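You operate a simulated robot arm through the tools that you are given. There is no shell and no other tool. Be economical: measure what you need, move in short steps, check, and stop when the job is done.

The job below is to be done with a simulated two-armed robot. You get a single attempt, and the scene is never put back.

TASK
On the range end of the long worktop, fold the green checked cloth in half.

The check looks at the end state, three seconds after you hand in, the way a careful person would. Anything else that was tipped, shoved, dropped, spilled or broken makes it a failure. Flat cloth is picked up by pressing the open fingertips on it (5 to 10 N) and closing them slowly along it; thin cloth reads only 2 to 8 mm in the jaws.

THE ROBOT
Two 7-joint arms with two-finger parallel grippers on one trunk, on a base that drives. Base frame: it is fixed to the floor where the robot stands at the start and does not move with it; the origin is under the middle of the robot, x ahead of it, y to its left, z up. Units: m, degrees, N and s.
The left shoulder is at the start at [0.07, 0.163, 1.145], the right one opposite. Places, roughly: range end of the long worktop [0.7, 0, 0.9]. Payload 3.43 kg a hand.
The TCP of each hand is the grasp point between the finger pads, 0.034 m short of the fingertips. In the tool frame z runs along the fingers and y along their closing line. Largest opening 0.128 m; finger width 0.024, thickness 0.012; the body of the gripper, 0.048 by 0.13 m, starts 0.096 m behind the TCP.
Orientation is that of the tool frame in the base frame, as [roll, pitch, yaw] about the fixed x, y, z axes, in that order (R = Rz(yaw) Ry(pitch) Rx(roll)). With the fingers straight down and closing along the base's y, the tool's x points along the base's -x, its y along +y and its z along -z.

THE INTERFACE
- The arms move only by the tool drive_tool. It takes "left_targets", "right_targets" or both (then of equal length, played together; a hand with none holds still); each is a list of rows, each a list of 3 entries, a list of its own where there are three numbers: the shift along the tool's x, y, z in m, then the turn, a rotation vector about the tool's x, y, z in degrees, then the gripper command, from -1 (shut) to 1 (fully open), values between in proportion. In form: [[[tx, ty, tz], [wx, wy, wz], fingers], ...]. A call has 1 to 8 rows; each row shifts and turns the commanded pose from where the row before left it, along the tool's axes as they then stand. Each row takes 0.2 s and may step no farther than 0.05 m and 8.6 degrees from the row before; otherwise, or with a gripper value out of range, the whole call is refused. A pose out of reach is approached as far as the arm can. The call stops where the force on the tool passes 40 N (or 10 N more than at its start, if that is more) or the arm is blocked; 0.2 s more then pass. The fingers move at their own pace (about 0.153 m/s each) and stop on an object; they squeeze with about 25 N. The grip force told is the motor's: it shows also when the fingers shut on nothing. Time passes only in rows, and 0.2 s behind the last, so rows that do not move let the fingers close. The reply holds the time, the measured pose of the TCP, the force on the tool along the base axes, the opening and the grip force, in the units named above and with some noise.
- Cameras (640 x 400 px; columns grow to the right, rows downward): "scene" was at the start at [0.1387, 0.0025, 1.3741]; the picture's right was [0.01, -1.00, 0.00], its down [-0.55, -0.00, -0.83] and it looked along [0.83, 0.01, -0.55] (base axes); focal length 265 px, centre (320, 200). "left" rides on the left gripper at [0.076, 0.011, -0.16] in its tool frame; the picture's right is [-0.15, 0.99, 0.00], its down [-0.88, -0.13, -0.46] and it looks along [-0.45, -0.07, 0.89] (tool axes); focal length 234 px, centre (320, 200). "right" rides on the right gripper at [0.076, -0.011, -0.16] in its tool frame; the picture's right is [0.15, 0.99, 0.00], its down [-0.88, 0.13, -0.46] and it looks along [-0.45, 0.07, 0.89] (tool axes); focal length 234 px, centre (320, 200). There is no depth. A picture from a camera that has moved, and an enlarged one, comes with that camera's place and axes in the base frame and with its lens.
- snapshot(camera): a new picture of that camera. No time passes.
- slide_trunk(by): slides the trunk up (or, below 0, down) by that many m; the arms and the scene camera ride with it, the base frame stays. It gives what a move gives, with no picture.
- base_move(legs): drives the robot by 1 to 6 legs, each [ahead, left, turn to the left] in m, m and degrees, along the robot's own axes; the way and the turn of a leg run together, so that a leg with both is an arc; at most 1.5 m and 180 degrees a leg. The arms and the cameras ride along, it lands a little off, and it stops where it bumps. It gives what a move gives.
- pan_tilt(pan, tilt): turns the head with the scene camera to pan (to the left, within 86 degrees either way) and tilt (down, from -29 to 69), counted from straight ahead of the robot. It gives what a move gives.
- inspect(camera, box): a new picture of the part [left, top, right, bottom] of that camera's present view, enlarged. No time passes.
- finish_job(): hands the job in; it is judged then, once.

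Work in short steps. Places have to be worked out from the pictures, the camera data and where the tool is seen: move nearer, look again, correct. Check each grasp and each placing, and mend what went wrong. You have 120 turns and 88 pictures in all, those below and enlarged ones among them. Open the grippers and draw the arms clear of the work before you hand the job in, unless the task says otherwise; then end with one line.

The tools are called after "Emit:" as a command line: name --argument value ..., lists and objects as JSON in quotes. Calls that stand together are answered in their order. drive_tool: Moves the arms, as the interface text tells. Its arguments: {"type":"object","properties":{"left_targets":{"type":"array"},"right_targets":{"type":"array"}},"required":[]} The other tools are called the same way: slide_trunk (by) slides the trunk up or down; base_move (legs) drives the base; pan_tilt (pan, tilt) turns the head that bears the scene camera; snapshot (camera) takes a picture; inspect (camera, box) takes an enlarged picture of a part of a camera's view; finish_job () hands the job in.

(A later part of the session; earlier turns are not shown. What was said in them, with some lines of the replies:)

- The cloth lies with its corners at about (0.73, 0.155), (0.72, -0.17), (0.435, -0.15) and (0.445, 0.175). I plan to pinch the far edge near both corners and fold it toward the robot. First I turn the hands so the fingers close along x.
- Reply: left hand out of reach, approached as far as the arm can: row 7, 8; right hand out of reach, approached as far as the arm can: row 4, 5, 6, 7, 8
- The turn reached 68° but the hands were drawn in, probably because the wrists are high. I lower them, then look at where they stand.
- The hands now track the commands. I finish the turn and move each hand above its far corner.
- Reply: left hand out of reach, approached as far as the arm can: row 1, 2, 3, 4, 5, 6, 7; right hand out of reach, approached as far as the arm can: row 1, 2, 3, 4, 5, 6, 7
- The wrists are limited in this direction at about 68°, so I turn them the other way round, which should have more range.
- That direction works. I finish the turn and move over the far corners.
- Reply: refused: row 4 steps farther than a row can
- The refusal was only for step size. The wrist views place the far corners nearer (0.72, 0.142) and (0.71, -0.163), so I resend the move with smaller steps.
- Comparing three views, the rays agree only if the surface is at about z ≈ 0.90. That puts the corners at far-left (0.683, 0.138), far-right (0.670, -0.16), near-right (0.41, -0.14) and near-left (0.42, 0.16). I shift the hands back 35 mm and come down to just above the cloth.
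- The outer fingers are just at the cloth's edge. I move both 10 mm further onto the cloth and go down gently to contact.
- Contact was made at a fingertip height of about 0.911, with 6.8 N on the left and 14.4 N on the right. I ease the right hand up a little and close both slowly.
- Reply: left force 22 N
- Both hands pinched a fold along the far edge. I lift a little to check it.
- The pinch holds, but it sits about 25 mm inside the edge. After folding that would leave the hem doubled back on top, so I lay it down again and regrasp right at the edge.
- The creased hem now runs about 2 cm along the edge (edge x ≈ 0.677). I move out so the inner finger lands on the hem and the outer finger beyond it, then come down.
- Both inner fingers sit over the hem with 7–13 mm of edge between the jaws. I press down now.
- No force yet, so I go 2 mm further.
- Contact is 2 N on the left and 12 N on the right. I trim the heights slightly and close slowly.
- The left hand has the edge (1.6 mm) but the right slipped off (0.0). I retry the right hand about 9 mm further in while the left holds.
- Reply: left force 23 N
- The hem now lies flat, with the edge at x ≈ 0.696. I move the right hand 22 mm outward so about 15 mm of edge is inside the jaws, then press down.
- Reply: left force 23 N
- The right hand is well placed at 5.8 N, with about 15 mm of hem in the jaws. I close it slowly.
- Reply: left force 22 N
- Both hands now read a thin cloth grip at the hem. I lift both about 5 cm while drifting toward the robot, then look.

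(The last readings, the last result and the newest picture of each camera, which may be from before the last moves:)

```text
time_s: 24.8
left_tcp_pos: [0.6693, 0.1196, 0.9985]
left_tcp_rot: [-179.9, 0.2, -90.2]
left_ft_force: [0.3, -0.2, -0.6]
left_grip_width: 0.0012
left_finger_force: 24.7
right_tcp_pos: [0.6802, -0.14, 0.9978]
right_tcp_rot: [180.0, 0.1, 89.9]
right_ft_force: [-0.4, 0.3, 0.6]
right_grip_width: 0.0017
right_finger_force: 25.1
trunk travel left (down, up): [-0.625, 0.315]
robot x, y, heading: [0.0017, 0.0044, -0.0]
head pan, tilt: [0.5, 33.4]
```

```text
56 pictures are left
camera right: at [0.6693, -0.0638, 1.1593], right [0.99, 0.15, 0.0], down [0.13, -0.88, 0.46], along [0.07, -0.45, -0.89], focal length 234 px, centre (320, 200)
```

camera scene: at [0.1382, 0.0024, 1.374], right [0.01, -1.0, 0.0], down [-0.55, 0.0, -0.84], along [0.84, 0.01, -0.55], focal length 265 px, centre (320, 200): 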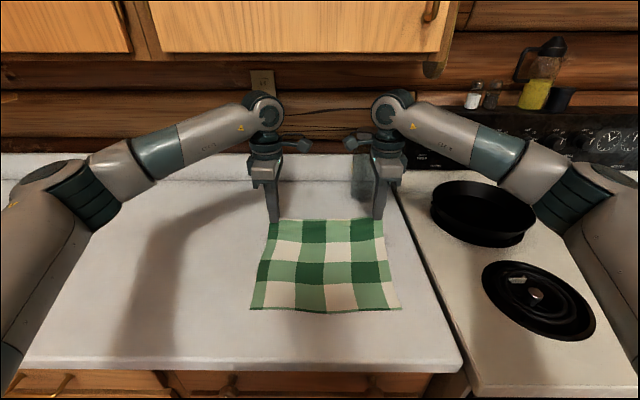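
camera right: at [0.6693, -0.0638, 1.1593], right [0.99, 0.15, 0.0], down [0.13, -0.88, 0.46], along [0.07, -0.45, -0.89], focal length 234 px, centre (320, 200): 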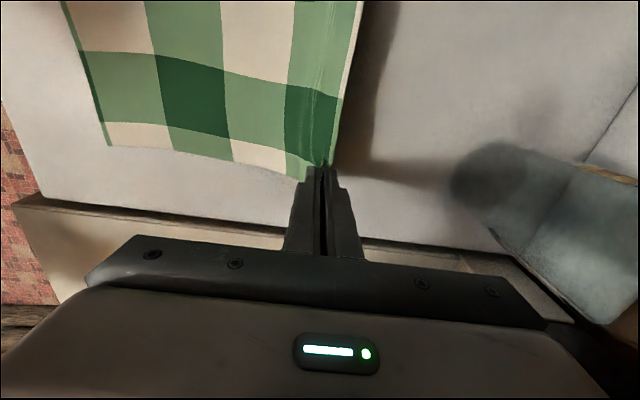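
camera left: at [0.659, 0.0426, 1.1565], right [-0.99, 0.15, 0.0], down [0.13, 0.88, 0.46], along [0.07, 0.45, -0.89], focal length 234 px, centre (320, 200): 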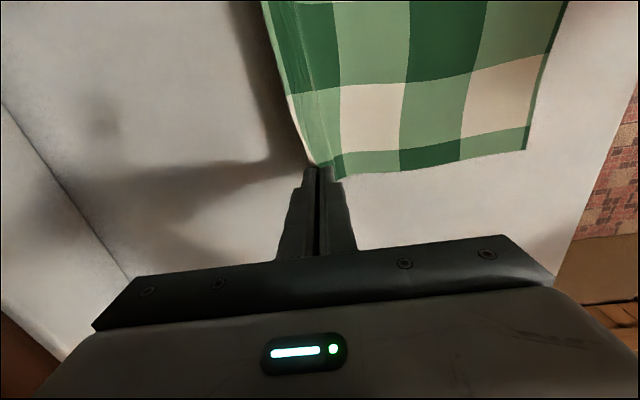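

The hem is flush in both jaws. The near corners are now at about (0.459, 0.145) and (0.457, -0.151), so the fold line is near x ≈ 0.58. I carry the edge over in an arc, first half now.

Emit:
drive_tool --left_targets '[[[0, 0.015, -0.0175], [0, 0, 0], -1], [[0, 0.015, -0.0175], [0, 0, 0], -1], [[0, 0.02, -0.01], [0, 0, 0], -1], [[0, 0.02, -0.01], [0, 0, 0], -1], [[0, 0.021, 0.001], [0, 0, 0], -1], [[0, 0.021, 0.001], [0, 0, 0], -1], [[0, 0.021, 0.009], [0, 0, 0], -1], [[0, 0.021, 0.009], [0, 0, 0], -1]]' --right_targets '[[[0, -0.015, -0.0175], [0, 0, 0], -1], [[0, -0.015, -0.0175], [0, 0, 0], -1], [[0, -0.021, -0.01], [0, 0, 0], -1], [[0, -0.021, -0.01], [0, 0, 0], -1], [[0, -0.0225, 0.001], [0, 0, 0], -1], [[0, -0.0225, 0.001], [0, 0, 0], -1], [[0, -0.0225, 0.009], [0, 0, 0], -1], [[0, -0.0225, 0.009], [0, 0, 0], -1]]'

Emit:
snapshot --camera "scene"

Emit:
snapshot --camera "left"

```text
time_s: 26.6
left_tcp_pos: [0.5152, 0.1191, 1.0334]
left_tcp_rot: [179.9, 0.0, -90.2]
left_ft_force: [0.3, -0.4, 0.4]
left_grip_width: 0.0012
left_finger_force: 24.7
right_tcp_pos: [0.5169, -0.1393, 1.0338]
right_tcp_rot: [-180.0, 0.0, 90.1]
right_ft_force: [0.0, 0.7, -0.1]
right_grip_width: 0.0018
right_finger_force: 24.8
trunk travel left (down, up): [-0.625, 0.315]
robot x, y, heading: [-0.002, -0.0023, 0.2]
head pan, tilt: [0.5, 33.4]
```

```text
55 pictures are left
camera scene: at [0.138, 0.0025, 1.3742], right [0.01, -1.0, 0.0], down [-0.55, 0.0, -0.84], along [0.84, 0.01, -0.55], focal length 265 px, centre (320, 200)
```

scene: 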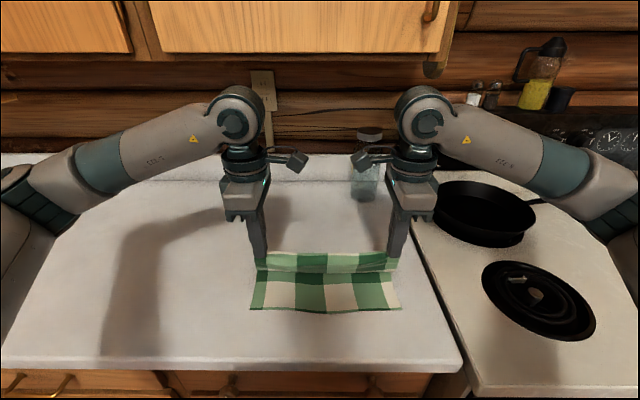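

```text
54 pictures are left
camera left: at [0.504, 0.0433, 1.1922], right [-0.99, 0.15, 0.0], down [0.13, 0.88, 0.46], along [0.07, 0.45, -0.89], focal length 234 px, centre (320, 200)
```

left: 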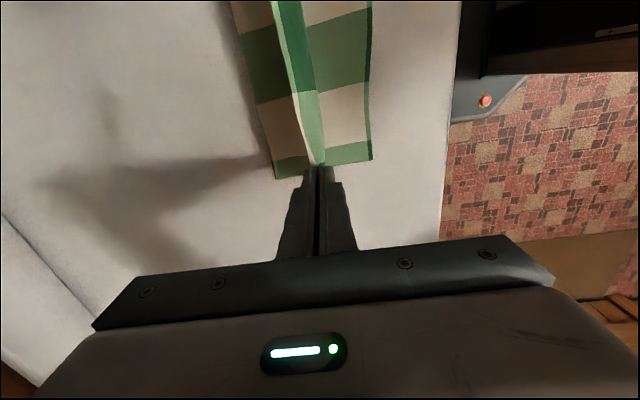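

The fold is forming cleanly and the near edge has not moved. I complete the arc down to just above the near edge.

Emit:
drive_tool --left_targets '[[[0, 0.014, 0.012], [0, 0, 0], -1], [[0, 0.012, 0.014], [0, 0, 0], -1], [[0, 0.01, 0.015], [0, 0, 0], -1], [[0, 0.008, 0.016], [0, 0, 0], -1], [[0, 0.004, 0.014], [0, 0, 0], -1], [[0, 0.002, 0.01], [0, 0, 0], -1]]' --right_targets '[[[0, -0.014, 0.012], [0, 0, 0], -1], [[0, -0.012, 0.014], [0, 0, 0], -1], [[0, -0.01, 0.015], [0, 0, 0], -1], [[0, -0.008, 0.016], [0, 0, 0], -1], [[0, -0.005, 0.014], [0, 0, 0], -1], [[0, -0.002, 0.01], [0, 0, 0], -1]]'

Emit:
snapshot --camera "scene"

Emit:
snapshot --camera "left"

Emit:
snapshot --camera "right"

```text
time_s: 28.0
left_tcp_pos: [0.467, 0.1197, 0.9503]
left_tcp_rot: [179.9, 0.2, -90.2]
left_ft_force: [-0.3, 0.3, -0.3]
left_grip_width: 0.0013
left_finger_force: 24.6
right_tcp_pos: [0.4672, -0.1407, 0.9513]
right_tcp_rot: [-180.0, -0.1, 90.1]
right_ft_force: [0.0, -0.3, -0.4]
right_grip_width: 0.002
right_finger_force: 25.2
trunk travel left (down, up): [-0.625, 0.315]
robot x, y, heading: [-0.001, -0.0015, -0.3]
head pan, tilt: [0.5, 33.4]
```

```text
53 pictures are left
camera scene: at [0.1388, 0.0024, 1.3741], right [0.01, -1.0, 0.0], down [-0.55, 0.0, -0.83], along [0.83, 0.01, -0.55], focal length 265 px, centre (320, 200)
```

scene: 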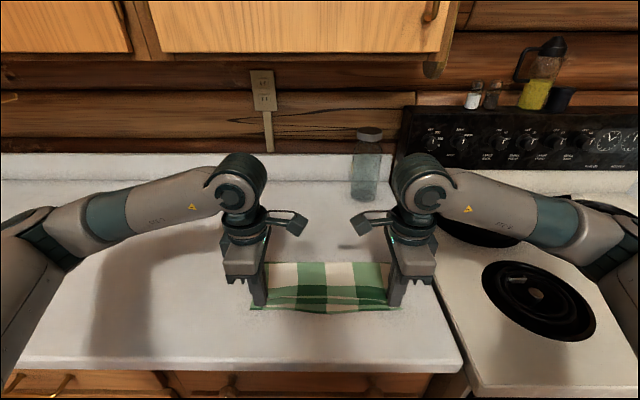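

```text
52 pictures are left
camera left: at [0.4557, 0.0432, 1.1108], right [-0.99, 0.15, 0.0], down [0.13, 0.88, 0.46], along [0.07, 0.45, -0.89], focal length 234 px, centre (320, 200)
```

left: 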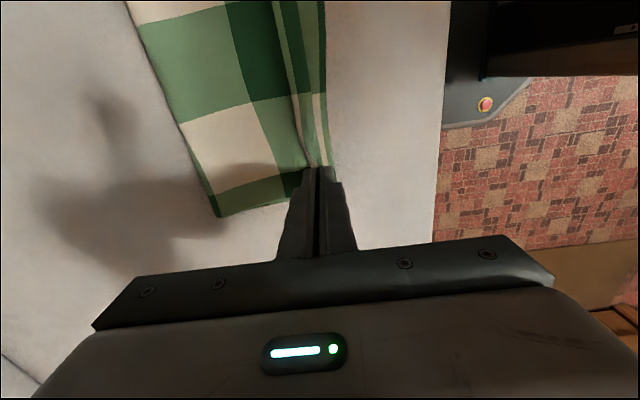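

```text
51 pictures are left
camera right: at [0.4565, -0.0645, 1.1124], right [0.99, 0.15, 0.0], down [0.13, -0.88, 0.46], along [0.07, -0.45, -0.89], focal length 234 px, centre (320, 200)
```

right: 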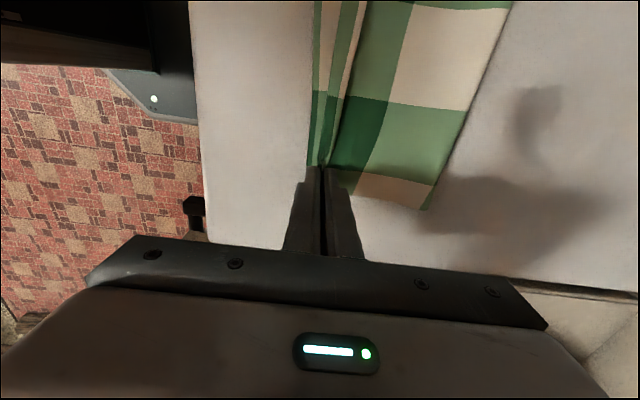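

The edge is just above the near edge. I take a closer look before releasing.

Emit:
inspect --camera "scene" --box '[230, 240, 430, 330]'

```text
3.20 times, centred on (330, 285) of scene
camera zoom: at [0.1388, 0.0024, 1.3741], right [0.01, -1.0, 0.0], down [-0.55, 0.0, -0.83], along [0.83, 0.01, -0.55], focal length 847 px, centre (288, -72)
```

zoom: 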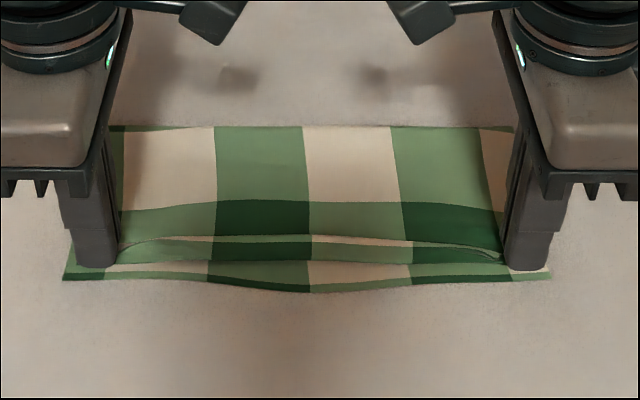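

A small hem strip stands doubled between the hands, and once unrolled it should come near the bottom edge. I release slowly and rise straight up.

Emit:
drive_tool --left_targets '[[[0, 0, 0.003], [0, 0, 0], -1], [[0, 0, 0], [0, 0, 0], -0.85], [[0, 0, 0], [0, 0, 0], -0.7], [[0, 0, 0], [0, 0, 0], -0.6], [[0, 0, -0.02], [0, 0, 0], -0.6], [[0, 0, -0.03], [0, 0, 0], -0.6], [[0, 0, -0.04], [0, 0, 0], -0.6], [[0, 0, -0.04], [0, 0, 0], -0.6]]' --right_targets '[[[0, 0, 0.003], [0, 0, 0], -1], [[0, 0, 0], [0, 0, 0], -0.85], [[0, 0, 0], [0, 0, 0], -0.7], [[0, 0, 0], [0, 0, 0], -0.6], [[0, 0, -0.02], [0, 0, 0], -0.6], [[0, 0, -0.03], [0, 0, 0], -0.6], [[0, 0, -0.04], [0, 0, 0], -0.6], [[0, 0, -0.04], [0, 0, 0], -0.6]]'

Emit:
inspect --camera "scene" --box '[230, 230, 430, 330]'

Emit:
snapshot --camera "left"

Emit:
snapshot --camera "right"

```text
time_s: 29.8
left_tcp_pos: [0.4636, 0.1198, 1.0803]
left_tcp_rot: [-179.9, 0.0, -90.2]
left_ft_force: [-0.2, 0.1, 0.8]
left_grip_width: 0.0259
left_finger_force: 0.0
right_tcp_pos: [0.4661, -0.1404, 1.0798]
right_tcp_rot: [180.0, 0.0, 90.1]
right_ft_force: [-0.4, 0.6, 0.7]
right_grip_width: 0.0255
right_finger_force: 0.1
trunk travel left (down, up): [-0.625, 0.315]
robot x, y, heading: [-0.0001, 0.0021, 0.1]
head pan, tilt: [0.5, 33.4]
```

```text
3.20 times, centred on (330, 280) of scene
camera zoom: at [0.137, 0.0026, 1.3741], right [0.01, -1.0, 0.0], down [-0.55, 0.0, -0.84], along [0.84, 0.01, -0.55], focal length 847 px, centre (288, -56)
```

zoom: 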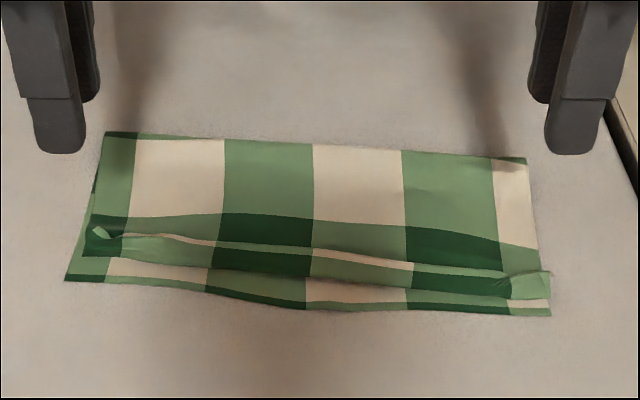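

```text
48 pictures are left
camera left: at [0.4531, 0.0431, 1.2389], right [-0.99, 0.15, 0.0], down [0.13, 0.88, 0.46], along [0.07, 0.45, -0.89], focal length 234 px, centre (320, 200)
```

left: 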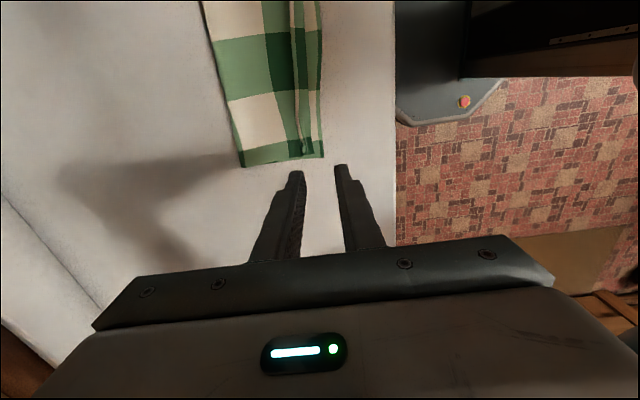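

```text
47 pictures are left
camera right: at [0.4547, -0.0643, 1.2407], right [0.99, 0.15, 0.0], down [0.13, -0.88, 0.46], along [0.07, -0.45, -0.89], focal length 234 px, centre (320, 200)
```

right: 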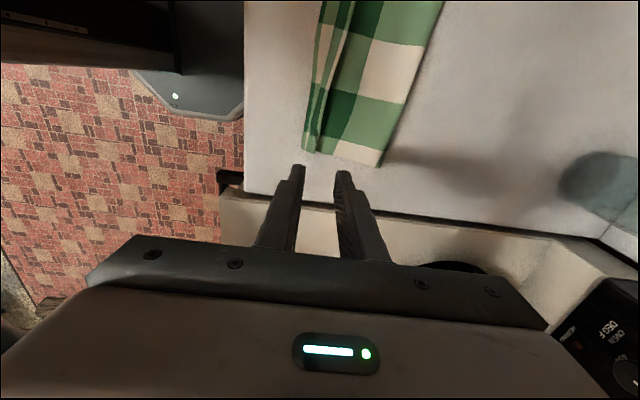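

The fold is good, but a 2 cm hem is doubled back on top near the edge. I look closer to see how it lies before unrolling it.

Emit:
inspect --camera "scene" --box '[245, 290, 325, 335]'

Emit:
inspect --camera "scene" --box '[330, 290, 410, 335]'

```text
8.00 times, centred on (285, 312) of scene
camera zoom: at [0.137, 0.0026, 1.3741], right [0.01, -1.0, 0.0], down [-0.55, 0.0, -0.84], along [0.84, 0.01, -0.55], focal length 2118 px, centre (600, -700)
```

zoom: 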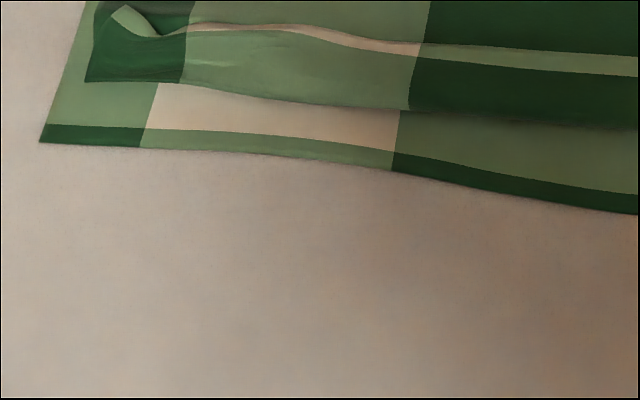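

```text
8.00 times, centred on (370, 312) of scene
camera zoom: at [0.137, 0.0026, 1.3741], right [0.01, -1.0, 0.0], down [-0.55, 0.0, -0.84], along [0.84, 0.01, -0.55], focal length 2118 px, centre (-80, -700)
```

zoom: 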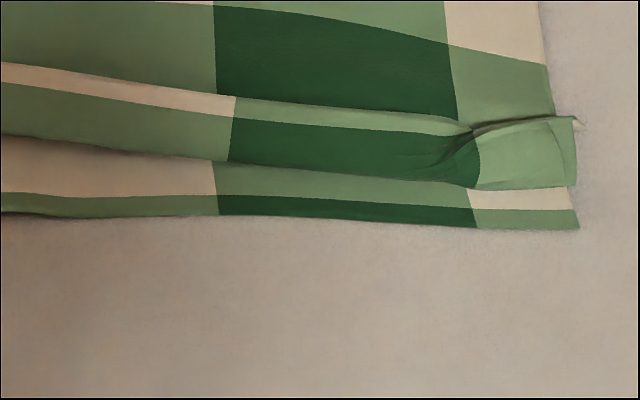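

The free edge lies at x ≈ 0.496 on the left and 0.473 on the right, and the hem's fold is about 18 mm nearer me. Unrolled, it would meet the bottom edge. I close the jaws and set the fingertips just behind the hem's free edge so I can push it over.

Emit:
drive_tool --left_targets '[[[0.01, -0.025, 0], [0, 0, 0], -1], [[0, -0.025, 0], [0, 0, 0], -1], [[0, 0, 0.04], [0, 0, 0], -1], [[0, 0, 0.04], [0, 0, 0], -1], [[0, 0, 0.035], [0, 0, 0], -1], [[0, 0, 0.012], [0, 0, 0], -1]]' --right_targets '[[[0.015, 0.015, 0], [0, 0, 0], -1], [[0, 0.015, 0], [0, 0, 0], -1], [[0, 0, 0.04], [0, 0, 0], -1], [[0, 0, 0.04], [0, 0, 0], -1], [[0, 0, 0.035], [0, 0, 0], -1], [[0, 0, 0.012], [0, 0, 0], -1]]'

Emit:
inspect --camera "scene" --box '[230, 250, 430, 330]'

Emit:
inspect --camera "left" --box '[200, 50, 440, 200]'

Emit:
inspect --camera "right" --box '[200, 50, 440, 200]'

```text
time_s: 31.2
left_tcp_pos: [0.5155, 0.1099, 0.9508]
left_tcp_rot: [-179.9, 0.0, -90.3]
left_ft_force: [0.5, -0.6, -1.2]
left_grip_width: 0.0
left_finger_force: 25.0
right_tcp_pos: [0.4981, -0.125, 0.9525]
right_tcp_rot: [-179.9, 0.0, 90.1]
right_ft_force: [0.4, -0.7, 0.2]
right_grip_width: 0.0
right_finger_force: 24.8
trunk travel left (down, up): [-0.625, 0.315]
robot x, y, heading: [-0.0004, 0.0001, 0.1]
head pan, tilt: [0.5, 33.4]
```

```text
3.20 times, centred on (330, 290) of scene
camera zoom: at [0.1387, 0.0025, 1.3742], right [0.01, -1.0, 0.0], down [-0.55, 0.0, -0.83], along [0.83, 0.01, -0.55], focal length 847 px, centre (288, -88)
```

zoom: 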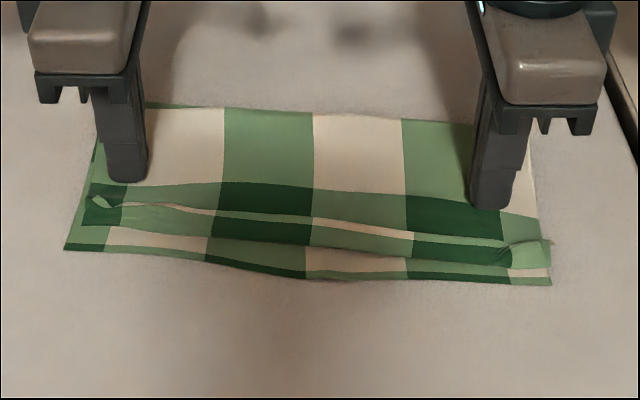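

```text
2.67 times, centred on (320, 125) of left
camera zoom: at [0.5054, 0.0334, 1.111], right [-0.99, 0.15, 0.0], down [0.13, 0.88, 0.46], along [0.07, 0.45, -0.89], focal length 624 px, centre (320, 400)
```

zoom: 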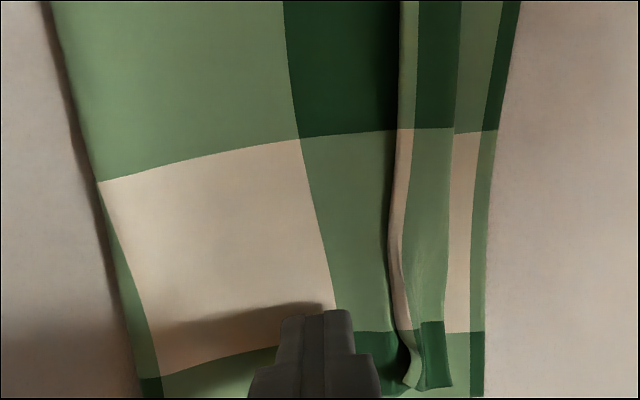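

```text
2.67 times, centred on (320, 125) of right
camera zoom: at [0.4862, -0.0492, 1.1129], right [0.99, 0.15, 0.0], down [0.13, -0.88, 0.46], along [0.07, -0.45, -0.89], focal length 624 px, centre (320, 400)
```

zoom: 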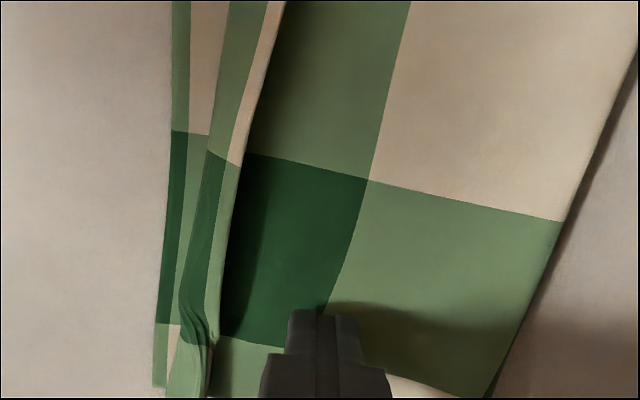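

The hem's free edge is raised and casts a shadow, so it can be pushed over. I lower to about 3 mm above the cloth and sweep both hands toward the robot.

Emit:
drive_tool --left_targets '[[[0, 0, 0.002], [0, 0, 0], -1], [[0, 0.006, 0], [0, 0, 0], -1], [[0, 0.006, 0], [0, 0, 0], -1], [[0, 0.006, 0], [0, 0, 0], -1], [[0, 0.006, 0], [0, 0, 0], -1], [[0, 0.006, 0], [0, 0, 0], -1]]' --right_targets '[[[0, -0.004, 0.0035], [0, 0, 0], -1], [[0, -0.008, 0], [0, 0, 0], -1], [[0, -0.008, 0], [0, 0, 0], -1], [[0, -0.008, 0], [0, 0, 0], -1], [[0, -0.006, 0], [0, 0, 0], -1], [[0, -0.006, 0], [0, 0, 0], -1]]'

Emit:
inspect --camera "left" --box '[200, 50, 440, 200]'

Emit:
inspect --camera "right" --box '[200, 50, 440, 200]'

Emit:
inspect --camera "scene" --box '[230, 250, 430, 330]'

```text
time_s: 32.6
left_tcp_pos: [0.4869, 0.1106, 0.951]
left_tcp_rot: [-179.9, 0.0, -90.2]
left_ft_force: [0.2, 0.5, 0.2]
left_grip_width: 0.0
left_finger_force: 25.2
right_tcp_pos: [0.4564, -0.1253, 0.9482]
right_tcp_rot: [-180.0, 0.0, 90.1]
right_ft_force: [-1.2, 0.3, 0.4]
right_grip_width: 0.0
right_finger_force: 24.8
trunk travel left (down, up): [-0.625, 0.315]
robot x, y, heading: [-0.0015, 0.0017, -0.1]
head pan, tilt: [0.5, 33.4]
```

```text
2.67 times, centred on (320, 125) of left
camera zoom: at [0.4748, 0.0338, 1.1091], right [-0.99, 0.15, 0.0], down [0.13, 0.88, 0.46], along [0.07, 0.45, -0.89], focal length 624 px, centre (320, 400)
```

zoom: 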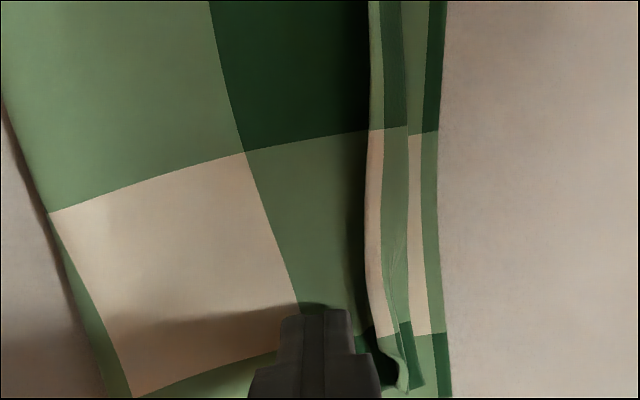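

```text
2.67 times, centred on (320, 125) of right
camera zoom: at [0.4465, -0.0488, 1.1092], right [0.99, 0.15, 0.0], down [0.13, -0.88, 0.46], along [0.07, -0.45, -0.89], focal length 624 px, centre (320, 400)
```

zoom: 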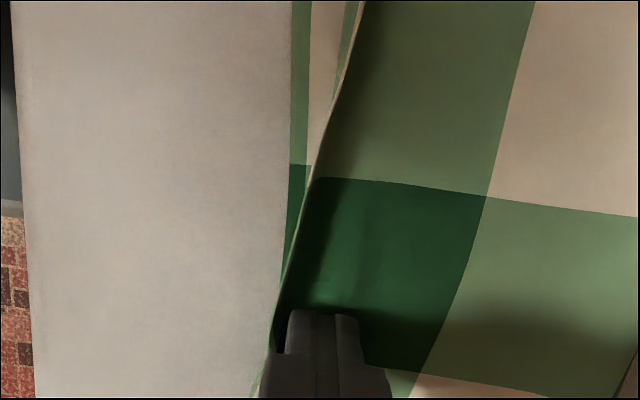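

```text
3.20 times, centred on (330, 290) of scene
camera zoom: at [0.1385, 0.0025, 1.3741], right [0.01, -1.0, 0.0], down [-0.55, 0.0, -0.84], along [0.83, 0.01, -0.55], focal length 847 px, centre (288, -88)
```

zoom: 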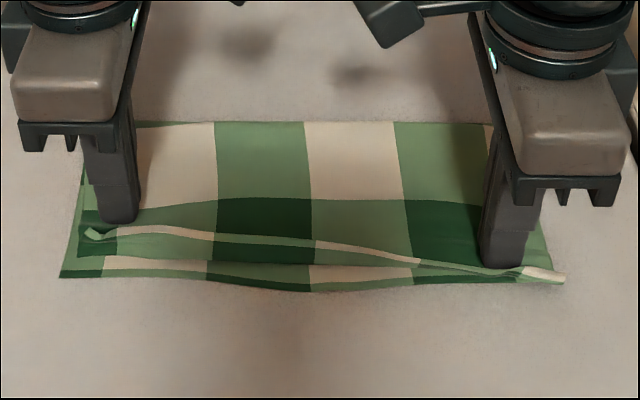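

The right side unrolled nicely. I continue on the left a little lower and finish the right with a small extra push.

Emit:
drive_tool --left_targets '[[[0, 0.004, 0.002], [0, 0, 0], -1], [[0, 0.007, 0], [0, 0, 0], -1], [[0, 0.007, 0], [0, 0, 0], -1], [[0, 0.007, 0], [0, 0, 0], -1], [[0, 0.007, 0], [0, 0, 0], -1], [[0, 0.004, 0], [0, 0, 0], -1]]' --right_targets '[[[0, -0.004, 0], [0, 0, 0], -1], [[0, -0.003, 0], [0, 0, 0], -1], [[0, 0, 0], [0, 0, 0], -1], [[0, 0, 0], [0, 0, 0], -1], [[0, 0, 0], [0, 0, 0], -1], [[0, 0, 0], [0, 0, 0], -1]]'

Emit:
inspect --camera "left" --box '[200, 50, 440, 200]'

Emit:
inspect --camera "scene" --box '[230, 250, 430, 330]'

```text
time_s: 34.0
left_tcp_pos: [0.4505, 0.1094, 0.9479]
left_tcp_rot: [-179.9, 0.0, -90.3]
left_ft_force: [-0.2, 0.4, 0.3]
left_grip_width: 0.0
left_finger_force: 25.0
right_tcp_pos: [0.4499, -0.1248, 0.9503]
right_tcp_rot: [180.0, 0.1, 90.2]
right_ft_force: [-0.3, -1.2, -0.1]
right_grip_width: 0.0
right_finger_force: 24.8
trunk travel left (down, up): [-0.625, 0.315]
robot x, y, heading: [-0.0014, 0.0011, 0.0]
head pan, tilt: [0.5, 33.4]
```

```text
2.67 times, centred on (320, 125) of left
camera zoom: at [0.4392, 0.0335, 1.1069], right [-0.99, 0.15, 0.0], down [0.13, 0.88, 0.46], along [0.07, 0.45, -0.89], focal length 624 px, centre (320, 400)
```

zoom: 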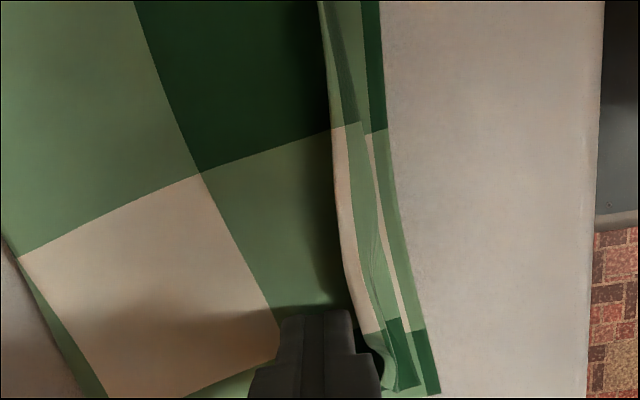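

```text
3.20 times, centred on (330, 290) of scene
camera zoom: at [0.1386, 0.0025, 1.3741], right [0.01, -1.0, 0.0], down [-0.55, 0.0, -0.83], along [0.83, 0.01, -0.55], focal length 847 px, centre (288, -88)
```

zoom: 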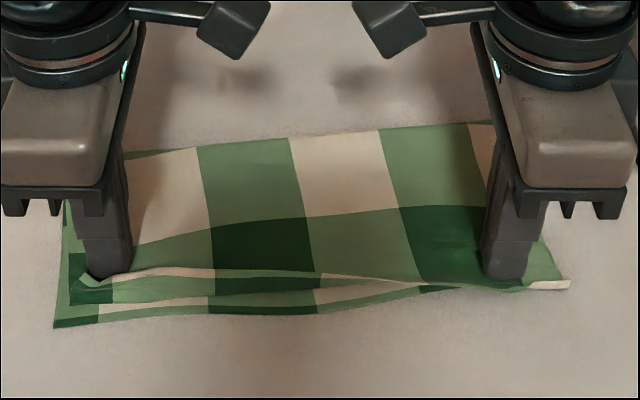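

On the left the whole cloth slid instead of the hem rolling over. I pin the right side by pressing the right fingertips there, back the left hand off, raise it 6 mm so it catches only the standing edge, and push quickly.

Emit:
drive_tool --left_targets '[[[0, -0.01, -0.006], [0, 0, 0], -1], [[0, 0, 0], [0, 0, 0], -1], [[0, 0.02, 0], [0, 0, 0], -1], [[0, 0.02, 0], [0, 0, 0], -1]]' --right_targets '[[[0, 0, 0.003], [0, 0, 0], -1], [[0, 0, 0.001], [0, 0, 0], -1], [[0, 0, 0], [0, 0, 0], -1], [[0, 0, 0], [0, 0, 0], -1]]'

Emit:
inspect --camera "left" --box '[200, 50, 440, 200]'

Emit:
inspect --camera "scene" --box '[230, 250, 430, 330]'

```text
time_s: 35.0
left_tcp_pos: [0.4198, 0.1097, 0.9544]
left_tcp_rot: [-179.8, -0.1, -90.1]
left_ft_force: [-0.5, 0.6, 0.1]
left_grip_width: 0.0
left_finger_force: 25.4
right_tcp_pos: [0.4501, -0.1251, 0.9452]
right_tcp_rot: [179.9, 0.0, 90.0]
right_ft_force: [1.1, -0.6, 10.2]
right_grip_width: 0.0
right_finger_force: 25.3
trunk travel left (down, up): [-0.625, 0.315]
robot x, y, heading: [0.0009, 0.001, -0.0]
head pan, tilt: [0.5, 33.4]
```

```text
2.67 times, centred on (320, 125) of left
camera zoom: at [0.4091, 0.0343, 1.1139], right [-0.99, 0.15, 0.0], down [0.13, 0.88, 0.46], along [0.07, 0.45, -0.89], focal length 624 px, centre (320, 400)
```

zoom: 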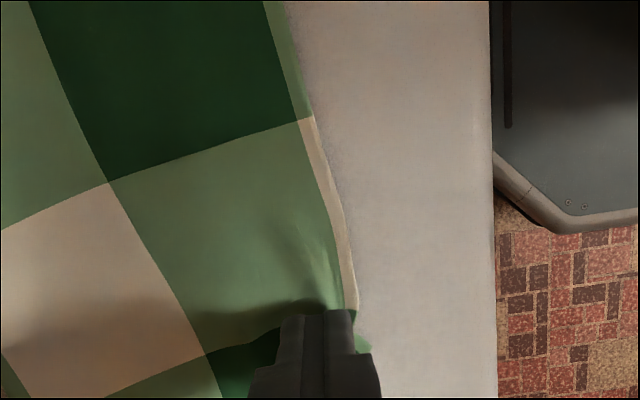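

```text
3.20 times, centred on (330, 290) of scene
camera zoom: at [0.138, 0.0026, 1.3743], right [0.01, -1.0, 0.0], down [-0.55, 0.0, -0.84], along [0.84, 0.01, -0.55], focal length 847 px, centre (288, -88)
```

zoom: 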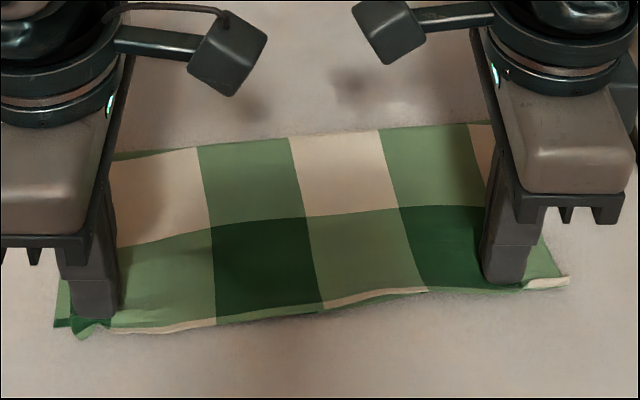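

The left hem flipped over and the edges now nearly coincide. I raise both hands straight up to view the result.

Emit:
drive_tool --left_targets '[[[0, 0, -0.02], [0, 0, 0], -1], [[0, 0, -0.03], [0, 0, 0], -1], [[0, 0, -0.04], [0, 0, 0], -1], [[0, -0.02, -0.04], [0, 0, 0], -1]]' --right_targets '[[[0, 0, -0.02], [0, 0, 0], -1], [[0, 0, -0.03], [0, 0, 0], -1], [[0, 0, -0.04], [0, 0, 0], -1], [[0, 0, -0.04], [0, 0, 0], -1]]'

Emit:
inspect --camera "scene" --box '[230, 250, 430, 330]'

Emit:
snapshot --camera "left"

Emit:
snapshot --camera "right"

```text
time_s: 36.0
left_tcp_pos: [0.438, 0.1116, 1.0852]
left_tcp_rot: [-180.0, 0.0, -90.2]
left_ft_force: [-0.3, -0.5, 1.1]
left_grip_width: 0.0
left_finger_force: 25.2
right_tcp_pos: [0.4485, -0.1257, 1.0769]
right_tcp_rot: [179.9, -0.1, 90.1]
right_ft_force: [0.0, -0.3, 0.0]
right_grip_width: 0.0003
right_finger_force: 25.8
trunk travel left (down, up): [-0.625, 0.315]
robot x, y, heading: [0.0039, 0.0008, 0.1]
head pan, tilt: [0.5, 33.4]
```

```text
3.20 times, centred on (330, 290) of scene
camera zoom: at [0.1373, 0.0026, 1.3741], right [0.01, -1.0, 0.0], down [-0.55, 0.0, -0.84], along [0.84, 0.01, -0.55], focal length 847 px, centre (288, -88)
```

zoom: 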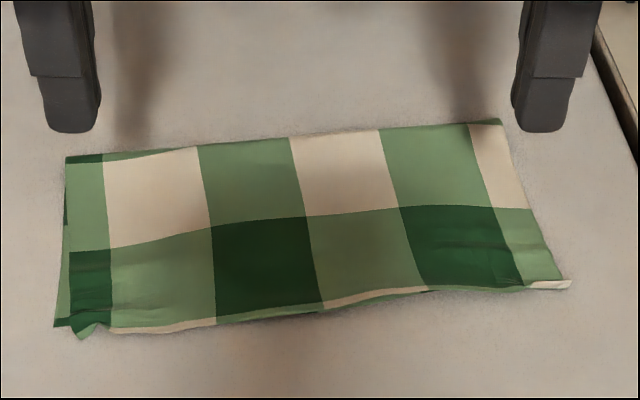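

```text
33 pictures are left
camera left: at [0.428, 0.0345, 1.2434], right [-0.99, 0.15, 0.0], down [0.13, 0.88, 0.46], along [0.07, 0.45, -0.89], focal length 234 px, centre (320, 200)
```

left: 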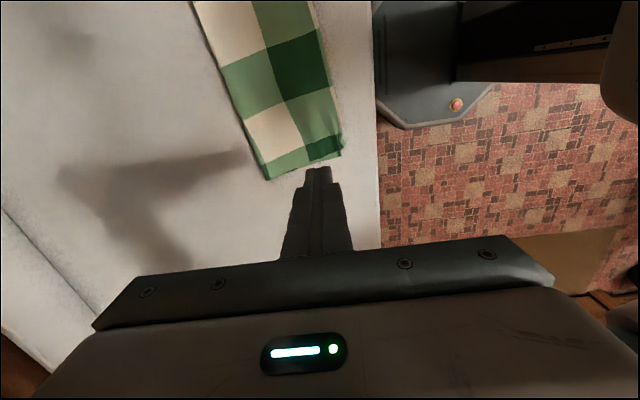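

```text
32 pictures are left
camera right: at [0.4378, -0.049, 1.2369], right [0.99, 0.15, 0.0], down [0.13, -0.88, 0.46], along [0.07, -0.45, -0.89], focal length 234 px, centre (320, 200)
```

right: 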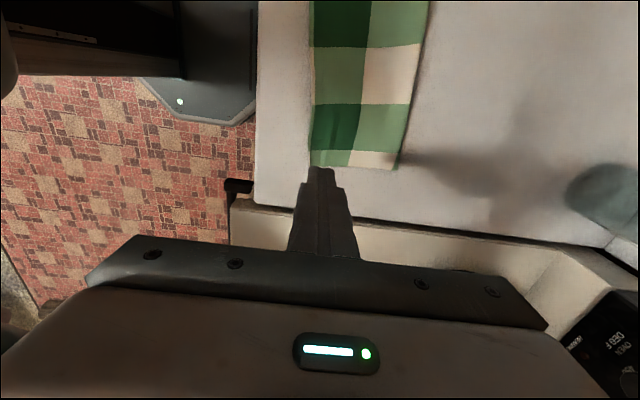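

The cloth is neatly folded in half, with the edges matching to within about a centimetre. I open the grippers, draw the arms up and clear, and check the whole scene.

Emit:
drive_tool --left_targets '[[[-0.03, 0, -0.03], [0, 0, 0], 0.5], [[-0.03, 0, -0.03], [0, 0, 0], 0.5], [[-0.03, 0, -0.01], [0, 0, 0], 0.5]]' --right_targets '[[[-0.03, 0, -0.03], [0, 0, 0], 0.5], [[-0.03, 0, -0.03], [0, 0, 0], 0.5], [[-0.03, 0, -0.01], [0, 0, 0], 0.5]]'

Emit:
snapshot --camera "scene"

Emit:
inspect --camera "scene" --box '[235, 290, 315, 340]'

```text
time_s: 36.8
left_tcp_pos: [0.4396, 0.2013, 1.1532]
left_tcp_rot: [180.0, -0.1, -90.3]
left_ft_force: [0.1, 0.8, -0.2]
left_grip_width: 0.0957
left_finger_force: 0.1
right_tcp_pos: [0.4502, -0.2143, 1.1467]
right_tcp_rot: [-179.9, 0.1, 90.1]
right_ft_force: [0.3, -0.1, 0.1]
right_grip_width: 0.096
right_finger_force: 0.1
trunk travel left (down, up): [-0.625, 0.315]
robot x, y, heading: [-0.0019, -0.0008, 0.2]
head pan, tilt: [0.5, 33.4]
```

```text
31 pictures are left
camera scene: at [0.1377, 0.0025, 1.3741], right [0.01, -1.0, 0.0], down [-0.55, 0.0, -0.84], along [0.84, 0.01, -0.55], focal length 265 px, centre (320, 200)
```

scene: 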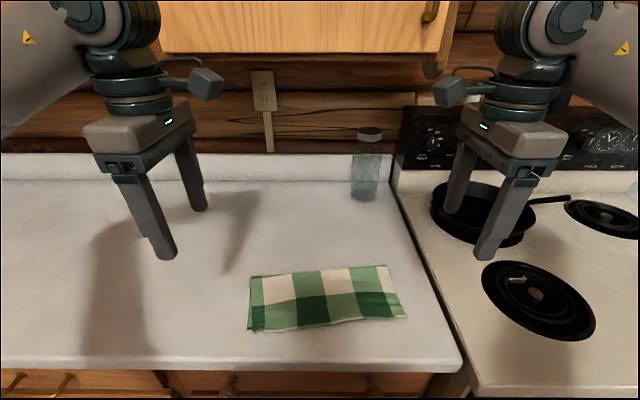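

```text
8.00 times, centred on (275, 315) of scene
camera zoom: at [0.1377, 0.0025, 1.3741], right [0.01, -1.0, 0.0], down [-0.55, 0.0, -0.84], along [0.84, 0.01, -0.55], focal length 2118 px, centre (680, -720)
```

zoom: 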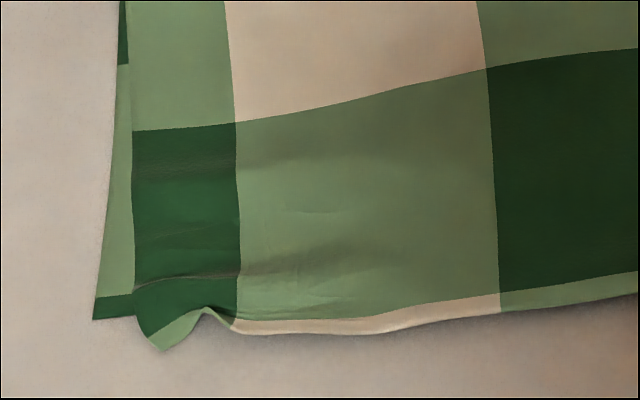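

The cloth lies folded in half with its corners and edges within about a centimetre. Nothing else was disturbed, and the arms are open and clear, so I hand in.

Emit:
finish_job

```text
The job is handed in.
```

The green checked cloth is folded in half on the worktop, with the far edge brought over to the near edge and matching it to within about a centimetre; the front left corner is slightly crumpled.
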